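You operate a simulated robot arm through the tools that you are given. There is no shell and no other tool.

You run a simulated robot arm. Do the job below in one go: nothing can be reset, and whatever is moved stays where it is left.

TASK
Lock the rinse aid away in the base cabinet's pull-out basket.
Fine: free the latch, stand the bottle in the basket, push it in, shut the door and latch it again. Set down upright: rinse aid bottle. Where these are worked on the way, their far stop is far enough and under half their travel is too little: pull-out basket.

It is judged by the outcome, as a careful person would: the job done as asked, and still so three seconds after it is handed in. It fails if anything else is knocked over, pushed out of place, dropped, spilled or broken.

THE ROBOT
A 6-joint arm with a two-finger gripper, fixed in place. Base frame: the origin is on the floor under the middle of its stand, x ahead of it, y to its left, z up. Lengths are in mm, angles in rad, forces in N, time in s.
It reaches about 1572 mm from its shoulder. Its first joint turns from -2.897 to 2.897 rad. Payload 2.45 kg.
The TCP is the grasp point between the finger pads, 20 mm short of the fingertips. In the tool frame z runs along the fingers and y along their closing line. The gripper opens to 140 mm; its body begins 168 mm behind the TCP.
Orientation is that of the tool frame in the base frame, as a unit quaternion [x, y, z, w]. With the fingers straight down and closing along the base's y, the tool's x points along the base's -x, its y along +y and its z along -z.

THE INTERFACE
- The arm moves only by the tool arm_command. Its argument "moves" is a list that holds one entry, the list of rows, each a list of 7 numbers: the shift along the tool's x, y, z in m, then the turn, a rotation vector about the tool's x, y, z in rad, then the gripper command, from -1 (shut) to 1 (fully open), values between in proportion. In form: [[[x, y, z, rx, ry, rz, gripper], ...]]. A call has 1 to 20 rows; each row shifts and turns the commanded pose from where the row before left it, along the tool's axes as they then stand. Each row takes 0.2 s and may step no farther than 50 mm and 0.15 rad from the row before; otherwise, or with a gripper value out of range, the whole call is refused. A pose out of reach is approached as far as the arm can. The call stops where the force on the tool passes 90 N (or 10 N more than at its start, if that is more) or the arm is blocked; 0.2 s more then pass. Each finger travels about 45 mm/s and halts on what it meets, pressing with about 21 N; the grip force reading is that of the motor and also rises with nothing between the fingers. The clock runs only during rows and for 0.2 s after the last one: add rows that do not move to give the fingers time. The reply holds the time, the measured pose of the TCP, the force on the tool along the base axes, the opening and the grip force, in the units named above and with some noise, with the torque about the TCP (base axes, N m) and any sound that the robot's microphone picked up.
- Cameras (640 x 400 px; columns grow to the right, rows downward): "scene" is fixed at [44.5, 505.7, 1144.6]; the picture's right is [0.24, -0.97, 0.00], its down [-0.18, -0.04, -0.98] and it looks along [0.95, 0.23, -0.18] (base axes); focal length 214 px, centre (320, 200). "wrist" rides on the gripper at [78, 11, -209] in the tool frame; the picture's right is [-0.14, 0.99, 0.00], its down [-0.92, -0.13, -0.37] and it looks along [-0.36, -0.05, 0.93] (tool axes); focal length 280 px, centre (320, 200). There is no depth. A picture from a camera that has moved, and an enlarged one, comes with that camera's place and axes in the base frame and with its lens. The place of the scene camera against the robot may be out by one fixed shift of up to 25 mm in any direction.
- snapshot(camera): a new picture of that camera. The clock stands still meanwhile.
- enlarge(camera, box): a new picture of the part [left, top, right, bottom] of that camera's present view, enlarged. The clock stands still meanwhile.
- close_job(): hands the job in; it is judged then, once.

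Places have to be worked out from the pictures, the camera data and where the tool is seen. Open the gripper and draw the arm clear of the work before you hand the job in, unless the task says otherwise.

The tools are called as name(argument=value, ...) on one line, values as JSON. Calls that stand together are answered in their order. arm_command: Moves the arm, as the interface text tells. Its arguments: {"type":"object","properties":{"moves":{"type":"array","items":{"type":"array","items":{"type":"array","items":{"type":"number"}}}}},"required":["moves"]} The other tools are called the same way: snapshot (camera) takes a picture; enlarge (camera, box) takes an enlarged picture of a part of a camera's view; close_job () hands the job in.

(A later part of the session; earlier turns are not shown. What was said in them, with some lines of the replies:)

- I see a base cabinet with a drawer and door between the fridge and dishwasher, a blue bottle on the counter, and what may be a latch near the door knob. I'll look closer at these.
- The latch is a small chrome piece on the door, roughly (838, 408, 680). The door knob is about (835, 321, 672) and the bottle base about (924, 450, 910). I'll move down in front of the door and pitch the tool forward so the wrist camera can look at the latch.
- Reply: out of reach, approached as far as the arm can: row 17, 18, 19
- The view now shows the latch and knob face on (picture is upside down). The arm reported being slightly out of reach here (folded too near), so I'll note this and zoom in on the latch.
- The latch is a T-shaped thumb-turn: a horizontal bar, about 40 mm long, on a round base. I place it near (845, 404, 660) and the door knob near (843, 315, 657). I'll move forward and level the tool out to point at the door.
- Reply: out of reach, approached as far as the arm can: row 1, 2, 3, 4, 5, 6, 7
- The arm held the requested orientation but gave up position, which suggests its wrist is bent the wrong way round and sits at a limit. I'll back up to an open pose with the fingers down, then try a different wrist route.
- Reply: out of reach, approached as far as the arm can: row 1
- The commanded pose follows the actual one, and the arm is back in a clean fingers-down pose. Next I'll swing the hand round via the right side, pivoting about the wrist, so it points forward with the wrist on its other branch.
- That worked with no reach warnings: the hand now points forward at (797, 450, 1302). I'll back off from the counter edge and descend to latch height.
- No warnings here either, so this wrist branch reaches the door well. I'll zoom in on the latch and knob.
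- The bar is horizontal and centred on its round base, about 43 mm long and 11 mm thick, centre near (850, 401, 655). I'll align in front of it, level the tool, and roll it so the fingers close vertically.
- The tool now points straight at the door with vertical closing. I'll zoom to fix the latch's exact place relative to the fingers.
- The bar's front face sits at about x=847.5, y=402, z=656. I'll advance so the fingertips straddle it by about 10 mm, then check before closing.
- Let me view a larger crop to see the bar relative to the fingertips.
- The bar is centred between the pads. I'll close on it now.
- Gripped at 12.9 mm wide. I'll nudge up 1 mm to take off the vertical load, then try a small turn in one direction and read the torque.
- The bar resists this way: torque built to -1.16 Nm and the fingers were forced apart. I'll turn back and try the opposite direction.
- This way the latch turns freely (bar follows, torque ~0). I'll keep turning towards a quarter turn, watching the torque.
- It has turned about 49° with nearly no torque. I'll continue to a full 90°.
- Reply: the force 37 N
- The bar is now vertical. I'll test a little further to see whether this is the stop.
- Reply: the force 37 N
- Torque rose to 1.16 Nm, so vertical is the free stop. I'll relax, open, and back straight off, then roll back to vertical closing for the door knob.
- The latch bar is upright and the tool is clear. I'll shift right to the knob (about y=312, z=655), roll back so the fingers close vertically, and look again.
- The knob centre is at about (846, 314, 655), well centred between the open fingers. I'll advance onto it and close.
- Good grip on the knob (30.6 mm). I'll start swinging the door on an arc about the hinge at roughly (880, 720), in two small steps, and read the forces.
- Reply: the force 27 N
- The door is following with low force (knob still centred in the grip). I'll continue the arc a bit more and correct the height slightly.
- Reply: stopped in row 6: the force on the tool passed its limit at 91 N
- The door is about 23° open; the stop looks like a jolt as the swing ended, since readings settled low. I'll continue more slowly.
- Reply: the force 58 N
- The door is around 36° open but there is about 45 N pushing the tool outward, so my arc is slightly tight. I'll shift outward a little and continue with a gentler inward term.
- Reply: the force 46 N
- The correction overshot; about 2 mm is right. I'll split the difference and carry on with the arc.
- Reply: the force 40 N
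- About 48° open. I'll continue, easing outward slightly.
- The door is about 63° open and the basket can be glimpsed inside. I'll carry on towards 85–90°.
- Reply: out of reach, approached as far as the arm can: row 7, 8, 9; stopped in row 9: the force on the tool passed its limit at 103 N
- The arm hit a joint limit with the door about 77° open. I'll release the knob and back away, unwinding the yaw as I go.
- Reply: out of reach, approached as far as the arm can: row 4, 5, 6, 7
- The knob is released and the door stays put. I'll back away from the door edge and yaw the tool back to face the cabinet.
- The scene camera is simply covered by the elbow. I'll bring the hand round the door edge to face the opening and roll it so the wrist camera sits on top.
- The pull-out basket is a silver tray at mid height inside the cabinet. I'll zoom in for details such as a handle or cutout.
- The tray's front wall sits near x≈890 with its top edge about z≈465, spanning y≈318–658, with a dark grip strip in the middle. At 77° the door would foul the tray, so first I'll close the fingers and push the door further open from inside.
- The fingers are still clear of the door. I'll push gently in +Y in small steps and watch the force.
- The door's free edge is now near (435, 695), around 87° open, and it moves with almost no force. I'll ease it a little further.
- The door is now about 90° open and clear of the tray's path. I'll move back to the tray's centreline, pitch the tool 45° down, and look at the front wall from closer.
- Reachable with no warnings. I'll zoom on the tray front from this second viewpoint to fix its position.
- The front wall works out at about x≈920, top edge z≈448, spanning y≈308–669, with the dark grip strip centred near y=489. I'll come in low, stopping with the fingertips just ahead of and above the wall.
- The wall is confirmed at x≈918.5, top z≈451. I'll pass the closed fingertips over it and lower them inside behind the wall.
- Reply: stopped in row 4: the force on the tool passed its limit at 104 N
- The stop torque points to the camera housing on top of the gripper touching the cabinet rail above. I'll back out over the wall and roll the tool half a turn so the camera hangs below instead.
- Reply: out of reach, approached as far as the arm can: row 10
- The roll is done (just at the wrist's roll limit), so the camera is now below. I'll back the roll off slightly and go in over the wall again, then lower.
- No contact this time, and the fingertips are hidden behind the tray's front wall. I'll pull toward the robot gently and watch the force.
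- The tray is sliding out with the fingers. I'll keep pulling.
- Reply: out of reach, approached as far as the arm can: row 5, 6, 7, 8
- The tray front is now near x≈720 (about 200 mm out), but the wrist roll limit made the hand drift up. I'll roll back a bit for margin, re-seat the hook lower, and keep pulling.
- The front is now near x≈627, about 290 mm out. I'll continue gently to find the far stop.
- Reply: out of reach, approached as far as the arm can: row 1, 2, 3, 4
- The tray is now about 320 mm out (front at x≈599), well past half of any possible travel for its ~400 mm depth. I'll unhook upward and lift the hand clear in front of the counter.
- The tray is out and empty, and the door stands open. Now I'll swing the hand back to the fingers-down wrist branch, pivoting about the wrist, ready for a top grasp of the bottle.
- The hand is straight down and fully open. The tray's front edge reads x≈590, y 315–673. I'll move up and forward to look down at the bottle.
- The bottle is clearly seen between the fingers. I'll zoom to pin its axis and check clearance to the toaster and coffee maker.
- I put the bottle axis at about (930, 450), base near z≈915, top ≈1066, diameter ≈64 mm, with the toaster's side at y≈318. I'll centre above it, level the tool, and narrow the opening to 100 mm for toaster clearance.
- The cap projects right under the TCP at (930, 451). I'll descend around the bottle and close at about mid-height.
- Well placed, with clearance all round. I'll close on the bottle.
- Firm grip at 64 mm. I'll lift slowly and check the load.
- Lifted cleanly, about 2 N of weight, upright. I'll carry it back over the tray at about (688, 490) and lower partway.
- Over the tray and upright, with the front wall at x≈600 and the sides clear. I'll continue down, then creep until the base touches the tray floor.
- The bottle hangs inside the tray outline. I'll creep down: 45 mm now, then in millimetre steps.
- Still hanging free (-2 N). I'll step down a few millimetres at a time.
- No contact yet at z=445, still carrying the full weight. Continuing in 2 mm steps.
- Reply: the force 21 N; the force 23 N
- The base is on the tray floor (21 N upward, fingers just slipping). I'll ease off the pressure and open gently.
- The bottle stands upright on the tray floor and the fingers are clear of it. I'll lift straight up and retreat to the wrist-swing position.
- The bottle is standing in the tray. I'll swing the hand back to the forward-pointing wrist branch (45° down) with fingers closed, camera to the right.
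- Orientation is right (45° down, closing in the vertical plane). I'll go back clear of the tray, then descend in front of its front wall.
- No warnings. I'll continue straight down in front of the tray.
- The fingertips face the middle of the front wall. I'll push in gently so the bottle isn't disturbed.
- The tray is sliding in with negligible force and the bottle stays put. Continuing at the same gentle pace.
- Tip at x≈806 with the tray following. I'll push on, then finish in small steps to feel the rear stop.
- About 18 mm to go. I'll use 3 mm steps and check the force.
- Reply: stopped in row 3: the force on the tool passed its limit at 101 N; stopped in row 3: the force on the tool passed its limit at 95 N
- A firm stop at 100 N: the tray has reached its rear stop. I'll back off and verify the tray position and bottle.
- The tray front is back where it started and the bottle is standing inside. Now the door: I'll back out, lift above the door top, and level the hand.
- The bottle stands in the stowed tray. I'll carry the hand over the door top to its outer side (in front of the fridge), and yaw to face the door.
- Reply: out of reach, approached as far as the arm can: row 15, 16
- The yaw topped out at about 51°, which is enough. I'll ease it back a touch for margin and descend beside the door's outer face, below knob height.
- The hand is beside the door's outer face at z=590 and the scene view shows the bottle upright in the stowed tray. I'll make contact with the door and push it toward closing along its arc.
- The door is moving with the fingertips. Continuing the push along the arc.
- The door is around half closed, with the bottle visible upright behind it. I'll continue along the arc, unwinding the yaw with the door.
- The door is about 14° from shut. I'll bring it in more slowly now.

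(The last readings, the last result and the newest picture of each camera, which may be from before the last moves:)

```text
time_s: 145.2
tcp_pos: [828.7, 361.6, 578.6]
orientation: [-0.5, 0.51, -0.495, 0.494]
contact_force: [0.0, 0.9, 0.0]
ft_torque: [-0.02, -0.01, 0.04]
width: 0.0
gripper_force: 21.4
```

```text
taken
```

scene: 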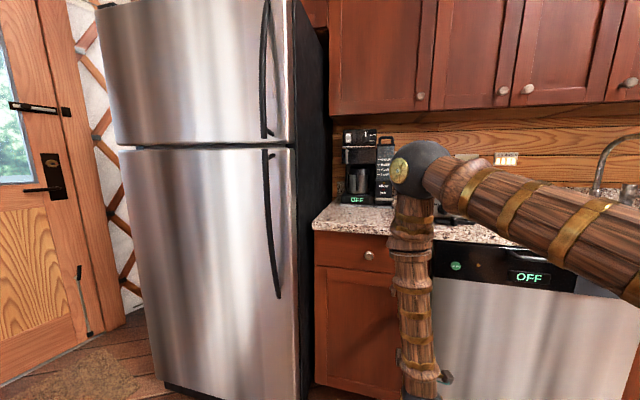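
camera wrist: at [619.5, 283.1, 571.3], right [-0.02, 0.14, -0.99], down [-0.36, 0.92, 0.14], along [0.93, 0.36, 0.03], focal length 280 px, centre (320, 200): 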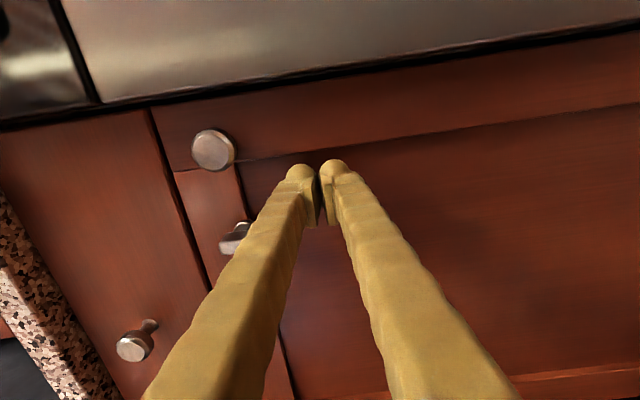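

Nearly shut. I'll push on in 4 mm steps until it firms up against its stop.

arm_command(moves=[[[0, 0, 0.004, 0, 0, 0, -1], [0, 0, 0.004, 0, 0, 0, -1], [0, 0, 0.004, 0, 0, 0, -1], [0, 0, 0.004, 0, 0, 0, -1], [0, 0, 0, 0, 0, 0, -1]]])

arm_command(moves=[[[0, 0, 0.003, 0, 0, 0, -1], [0, 0, 0.003, 0, 0, 0, -1], [0, 0, 0.003, 0, 0, 0, -1], [0, 0, 0.003, 0, 0, 0, -1], [0, 0, 0, 0, 0, 0, -1]]])

snapshot(camera="wrist")

```text
time_s: 146.4
tcp_pos: [845.8, 360.0, 578.3]
orientation: [-0.501, 0.51, -0.495, 0.494]
contact_force: [-0.2, 0.9, 0.6]
ft_torque: [-0.01, 0.01, 0.02]
width: 0.0
gripper_force: 21.1
```

```text
time_s: 147.3
tcp_pos: [850.7, 359.3, 578.0]
orientation: [-0.502, 0.509, -0.496, 0.493]
contact_force: [-20.5, -2.7, 7.8]
ft_torque: [0.06, -0.34, 0.05]
width: 0.2
gripper_force: 29.1
stopped in row 4: the force on the tool passed its limit at 104 N (the readings are from after the stop); the commanded pose is now the measured one
```

```text
taken
camera wrist: at [641.2, 282.1, 571.4], right [-0.02, 0.14, -0.99], down [-0.36, 0.92, 0.14], along [0.93, 0.36, 0.03], focal length 280 px, centre (320, 200)
```

wrist: 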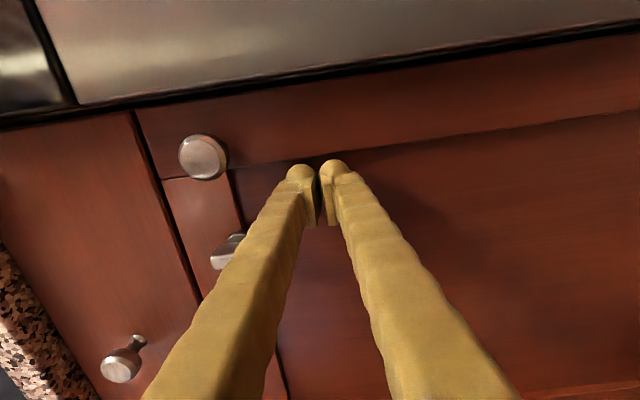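

The door is firmly against its stop. I'll retreat, correct the small tilt, line up with the latch, and roll so the fingers close sideways on the upright bar.

arm_command(moves=[[[0, 0, -0.045, 0, 0, 0, -1], [0, 0, -0.045, 0.022, -0.01, 0, -1], [-0.0215, -0.039, 0, 0, 0, 0, -0.286], [-0.0215, -0.039, 0, 0, 0, 0, -0.286], [0, 0, 0, 0, 0, -0.1428, -0.286], [0, 0, 0, 0, 0, -0.1428, -0.286], [0, 0, 0, 0, 0, -0.1428, -0.286], [0, 0, 0, 0, 0, -0.1428, -0.286], [0, 0, 0, 0, 0, -0.1428, -0.286], [0, 0, 0, 0, 0, -0.1428, -0.286], [0, 0, 0, 0, 0, -0.1428, -0.286], [0, 0, 0, 0, 0, -0.1428, -0.286], [0, 0, 0, 0, 0, -0.1428, -0.286], [0, 0, 0, 0, 0, -0.1428, -0.286], [0, 0, 0, 0, 0, -0.1428, -0.286], [0, 0, 0, 0, 0, 0, -0.286]]])

snapshot(camera="wrist")

enlarge(camera="wrist", box=[240, 100, 440, 240])

```text
time_s: 150.7
tcp_pos: [760.8, 402.6, 659.6]
orientation: [0.707, -0.001, 0.707, 0.0]
contact_force: [0.5, -0.4, -0.9]
ft_torque: [-0.03, -0.02, 0.03]
width: 49.6
gripper_force: 0.0
```

```text
taken
camera wrist: at [552.7, 390.5, 736.2], right [0.0, -0.99, -0.14], down [-0.37, 0.13, -0.92], along [0.93, 0.05, -0.37], focal length 280 px, centre (320, 200)
```

wrist: 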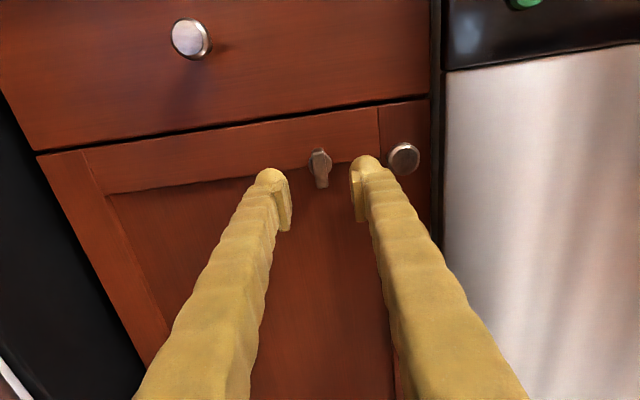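

```text
2.86 times, centred on (340, 170) of wrist
camera zoom: at [552.7, 390.5, 736.2], right [0.0, -0.99, -0.14], down [-0.37, 0.13, -0.92], along [0.93, 0.05, -0.37], focal length 801 px, centre (263, 286)
```

zoom: 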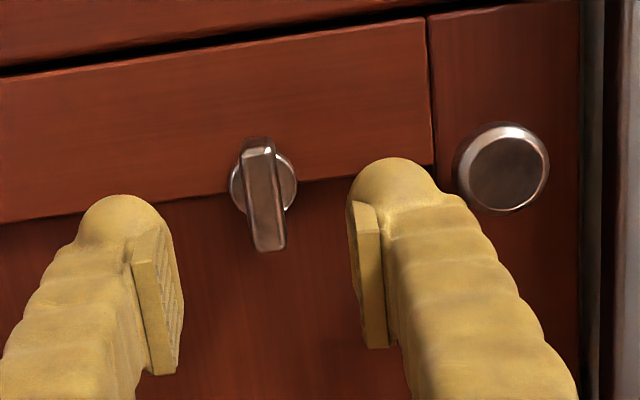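

The view matches the original closed-door geometry, and the bar stands upright at about (847, 402, 657). I'll advance onto it and close.

arm_command(moves=[[[-0.003, 0.0005, 0.0385, 0, 0, 0, -0.286], [0, 0, 0.0385, 0, 0, 0, -0.286], [0, 0, 0, 0, 0, 0, -0.286], [0, 0, 0, 0, 0, 0, -1], [0, 0, 0, 0, 0, 0, -1], [0, 0, 0, 0, 0, 0, -1], [0, 0, 0, 0, 0, 0, -1]]])

enlarge(camera="wrist", box=[240, 120, 400, 240])

```text
time_s: 152.3
tcp_pos: [837.7, 402.9, 654.1]
orientation: [0.707, -0.001, 0.707, -0.001]
contact_force: [-0.2, -23.0, 3.8]
ft_torque: [0.06, -0.07, -0.24]
width: 13.0
gripper_force: 39.4
```

```text
3.33 times, centred on (320, 180) of wrist
camera zoom: at [629.9, 391.2, 731.5], right [0.0, -0.99, -0.14], down [-0.37, 0.13, -0.92], along [0.93, 0.05, -0.37], focal length 935 px, centre (320, 267)
```

zoom: 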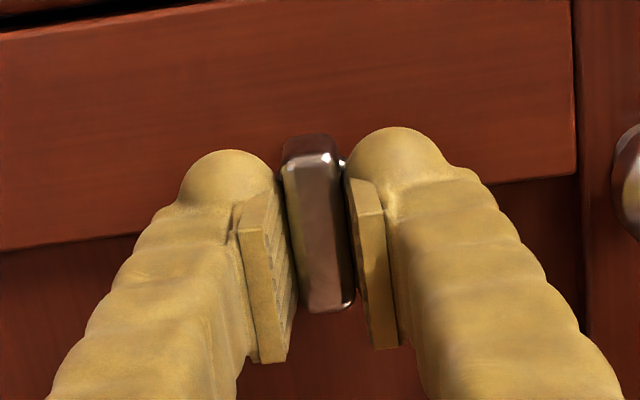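

Gripped at 13 mm. I'll correct the 1 mm offset and turn the latch back clockwise, watching the torque.

arm_command(moves=[[[0.0015, 0.001, 0, 0, 0, 0.05, -1], [0, 0, 0, 0, 0, 0.1, -1], [0, 0, 0, 0, 0, 0.1, -1], [0, 0, 0, 0, 0, 0.1, -1], [0, 0, 0, 0, 0, 0.1, -1], [0, 0, 0, 0, 0, 0.1, -1], [0, 0, 0, 0, 0, 0.1, -1], [0, 0, 0, 0, 0, 0.1, -1], [0, 0, 0, 0, 0, 0, -1]]])

enlarge(camera="wrist", box=[240, 120, 400, 240])

```text
time_s: 154.3
tcp_pos: [837.8, 401.7, 657.5]
orientation: [0.657, -0.26, 0.657, -0.262]
contact_force: [1.6, 25.7, -10.3]
ft_torque: [0.04, 0.21, 0.37]
width: 12.8
gripper_force: 39.0
```

```text
3.33 times, centred on (320, 180) of wrist
camera zoom: at [629.7, 339.1, 706.2], right [0.0, -0.63, -0.78], down [-0.37, 0.72, -0.58], along [0.93, 0.29, -0.23], focal length 935 px, centre (320, 267)
```

zoom: 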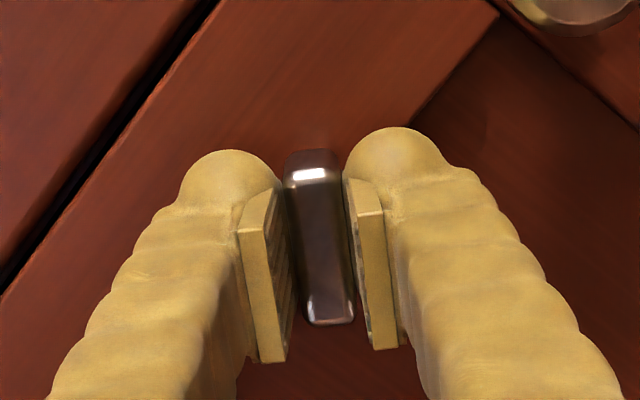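

The latch is turning with the fingers (about 43° so far) at negligible torque. I'll continue to the horizontal position.

arm_command(moves=[[[0, 0, 0, 0, 0, 0.1, -1], [0, 0, 0, 0, 0, 0.1, -1], [0, 0, 0, 0, 0, 0.1, -1], [0, 0, 0, 0, 0, 0.1, -1], [0, 0, 0, 0, 0, 0.1, -1], [0, 0, 0, 0, 0, 0.1, -1], [0, 0, 0, 0, 0, 0.1, -1], [0, 0, 0, 0, 0, 0.1, -1], [0, 0, 0, 0, 0, 0, -1]]])

enlarge(camera="wrist", box=[240, 120, 400, 240])

```text
time_s: 156.3
tcp_pos: [839.8, 401.0, 656.6]
orientation: [0.504, -0.496, 0.503, -0.496]
contact_force: [0.3, 17.0, -8.3]
ft_torque: [0.02, 0.1, 0.55]
width: 13.1
gripper_force: 39.5
```

```text
3.33 times, centred on (320, 180) of wrist
camera zoom: at [629.6, 321.8, 646.4], right [0.0, 0.12, -0.99], down [-0.37, 0.92, 0.11], along [0.93, 0.37, 0.04], focal length 935 px, centre (320, 267)
```

zoom: 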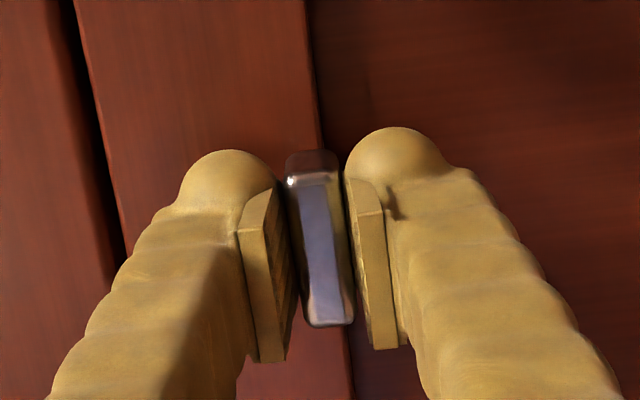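

The bar is nearly horizontal. I'll add a touch more to feel the locked stop.

arm_command(moves=[[[0, 0, 0, 0, 0, 0.03, -1], [0, 0, 0, 0, 0, 0.03, -1], [0, 0, 0, 0, 0, 0.03, -1], [0, 0, 0, 0, 0, 0, -1]]])

```text
time_s: 157.3
tcp_pos: [837.6, 400.5, 656.4]
orientation: [-0.481, 0.518, -0.481, 0.518]
contact_force: [2.9, 2.1, -13.4]
ft_torque: [-1.01, 0.11, -0.25]
width: 14.0
gripper_force: 40.2
```

Torque reached -1.0 Nm: the latch is at its locked stop. I'll relax, open, back off and look.

arm_command(moves=[[[0, 0, 0, 0, 0, -0.075, -1], [0, 0, 0, 0, 0, 0, -0.286], [0, 0, 0, 0, 0, 0, -0.286], [0, 0, 0, 0, 0, 0, -0.286], [0, 0, -0.04, 0, 0, 0, -0.286], [0, 0, -0.045, 0, 0, 0, -0.286], [0, 0, 0, 0, 0, 0, 0]]])

enlarge(camera="wrist", box=[220, 80, 420, 230])

snapshot(camera="scene")

```text
time_s: 158.9
tcp_pos: [753.2, 402.3, 657.3]
orientation: [0.501, -0.5, 0.5, -0.499]
contact_force: [0.1, 0.2, 0.2]
ft_torque: [0.0, 0.0, 0.0]
width: 70.0
gripper_force: 0.0
```

```text
2.67 times, centred on (320, 155) of wrist
camera zoom: at [544.0, 322.2, 645.0], right [0.0, 0.14, -0.99], down [-0.37, 0.92, 0.13], along [0.93, 0.37, 0.05], focal length 748 px, centre (320, 320)
```

zoom: 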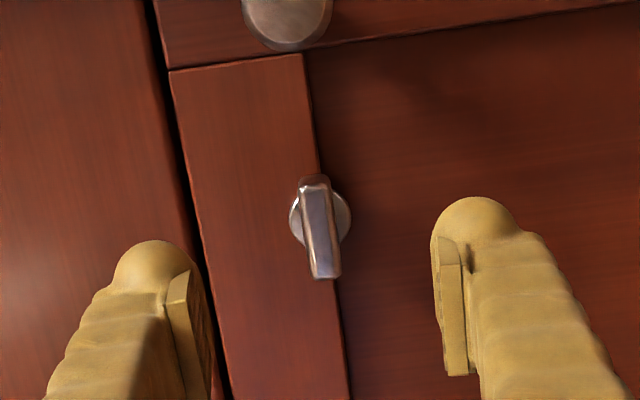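

```text
taken
```

scene: 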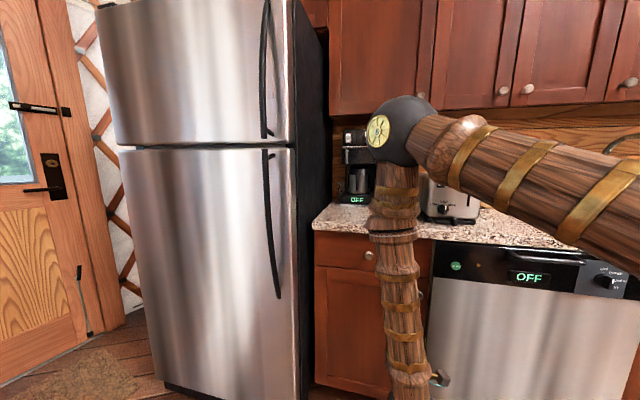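

The bar is back to horizontal as at the start. To be sure it really holds, I'll take the knob and give a tiny tug while reading the force.

arm_command(moves=[[[0.0445, 0.001, 0, 0, 0, 0, 0], [0.0445, 0.001, 0, 0, 0, 0, 0], [0, 0, 0.044, 0, 0, 0, 0], [0, 0, 0.044, 0, 0, 0, 0], [0, 0, 0, 0, 0, 0, -1], [0, 0, 0, 0, 0, 0, -1], [0, 0, 0, 0, 0, 0, -1], [0, 0, 0, 0, 0, 0, -1]]])

arm_command(moves=[[[0, 0, -0.001, 0, 0, 0, -1], [0, 0, -0.001, 0, 0, 0, -1], [0, 0, 0, 0, 0, 0, -1]]])

```text
time_s: 160.7
tcp_pos: [840.9, 311.6, 656.1]
orientation: [0.5, -0.499, 0.501, -0.5]
contact_force: [5.3, -0.8, 10.5]
ft_torque: [0.02, 0.01, 0.02]
width: 31.0
gripper_force: 37.7
```

```text
time_s: 161.6
tcp_pos: [841.3, 311.5, 655.8]
orientation: [-0.499, 0.501, -0.5, 0.5]
contact_force: [13.7, 1.8, -7.6]
ft_torque: [-0.22, 0.14, 0.14]
width: 30.3
gripper_force: 44.9
stopped in row 3: the force on the tool passed its limit at 93 N (the readings are from after the stop); the commanded pose is now the measured one
```

The door resisted over 90 N within 2 mm, so the latch holds. I'll release the knob and draw the arm clear.

arm_command(moves=[[[0, 0, 0, 0, 0, 0, 0], [0, 0, 0, 0, 0, 0, 0], [0, 0, 0, 0, 0, 0, 0], [0, 0, -0.04, 0, 0, 0, 0.2], [0, 0, -0.045, 0, 0, 0, 0.6], [0, 0, -0.045, 0, 0, 0, 1], [0, -0.04, -0.02, 0, 0, 0, 1], [0, -0.045, -0.01, 0, 0, 0, 1], [0, -0.045, -0.01, 0, 0, 0, 1], [0, -0.045, -0.01, 0, 0, 0, 1], [0, -0.045, 0, 0, 0, 0, 1], [0, -0.045, 0, 0, 0, 0, 1], [0, 0, 0, 0, 0, 0, 1]]])

snapshot(camera="scene")

snapshot(camera="wrist")

```text
time_s: 164.3
tcp_pos: [678.3, 328.7, 915.3]
orientation: [0.498, -0.5, 0.502, -0.5]
contact_force: [0.3, 1.2, -0.2]
ft_torque: [0.01, 0.0, 0.01]
width: 140.0
gripper_force: 0.0
out of reach, approached as far as the arm can: row 10, 11, 12
```

```text
taken
```

scene: 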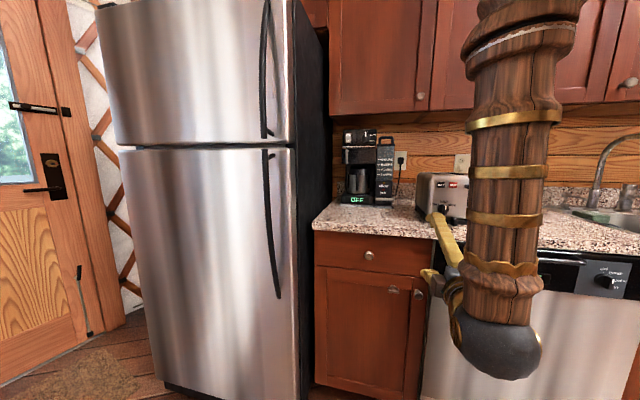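

```text
taken
camera wrist: at [469.5, 250.3, 903.7], right [0.0, 0.14, -0.99], down [-0.37, 0.92, 0.13], along [0.93, 0.36, 0.05], focal length 280 px, centre (320, 200)
```

wrist: 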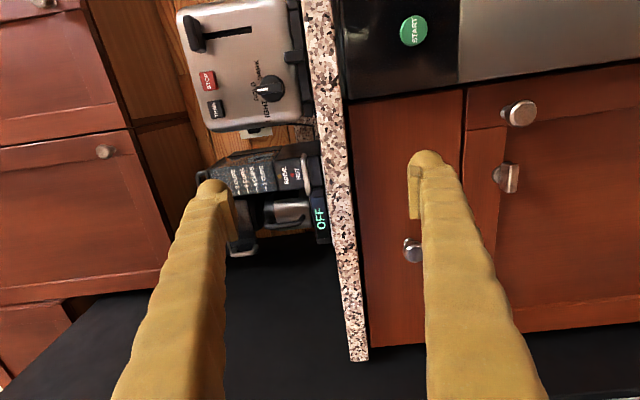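

The gripper is open and well clear. One last zoom to compare the door and latch with the starting view.

enlarge(camera="scene", box=[300, 220, 460, 400])

enlarge(camera="scene", box=[310, 110, 640, 260])

```text
2.22 times, centred on (380, 310) of scene
camera zoom: at [44.5, 505.7, 1144.6], right [0.24, -0.97, 0.0], down [-0.18, -0.04, -0.98], along [0.95, 0.23, -0.18], focal length 477 px, centre (187, -44)
```

zoom: 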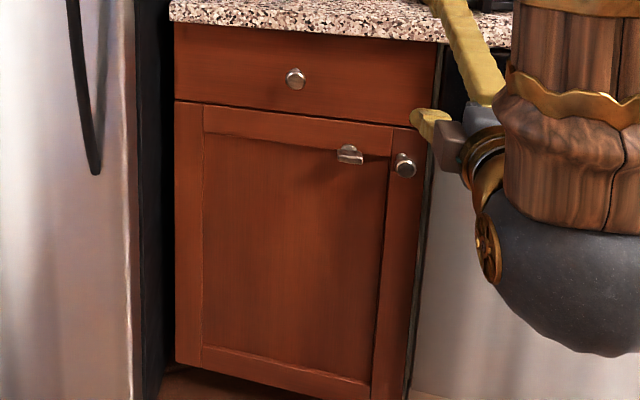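

```text
1.94 times, centred on (475, 185) of scene
camera zoom: at [44.5, 505.7, 1144.6], right [0.24, -0.97, 0.0], down [-0.18, -0.04, -0.98], along [0.95, 0.23, -0.18], focal length 416 px, centre (19, 229)
```

zoom: 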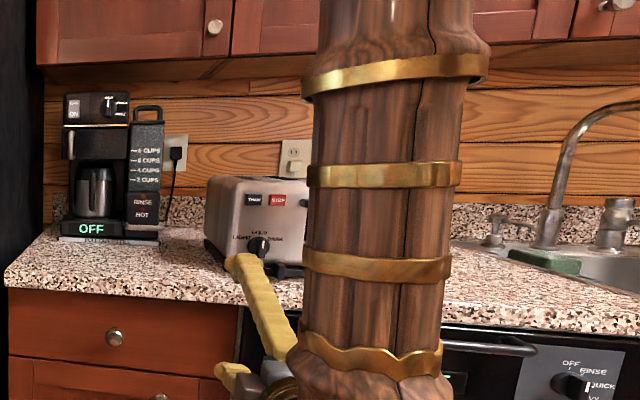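

The door is shut with the latch bar horizontal, just as in the starting view. The toaster and coffee maker are where they were, and the gripper is open and clear. The bottle was upright in the stowed tray when I last saw it before the door closed, so I'm handing in the job.

close_job()

```text
The job is handed in.
```

The rinse aid bottle is locked in the base cabinet's pull-out basket, and I've handed in the job.

- **Bottle:** it was standing upright in the basket the last time I could see it, when the door was about half closed. I couldn't see inside after that.
- **Basket:** I pulled it out about 320 mm without reaching its far stop. The tray is roughly 400 mm deep, so I took that as well past half its travel. I then pushed it back in until it met its rear stop.
- **Door and latch:** the door is shut and the latch bar is back to horizontal. I tugged the knob to check; within 2 mm the force passed 90 N and the door stayed shut.
- **Surroundings:** the toaster and coffee maker look unmoved. On the first try at the basket the gripper bumped the cabinet, probably the rail above the opening, at about 104 N. It stopped at once and I saw no damage.

The arm is clear of the cabinet with the gripper open.
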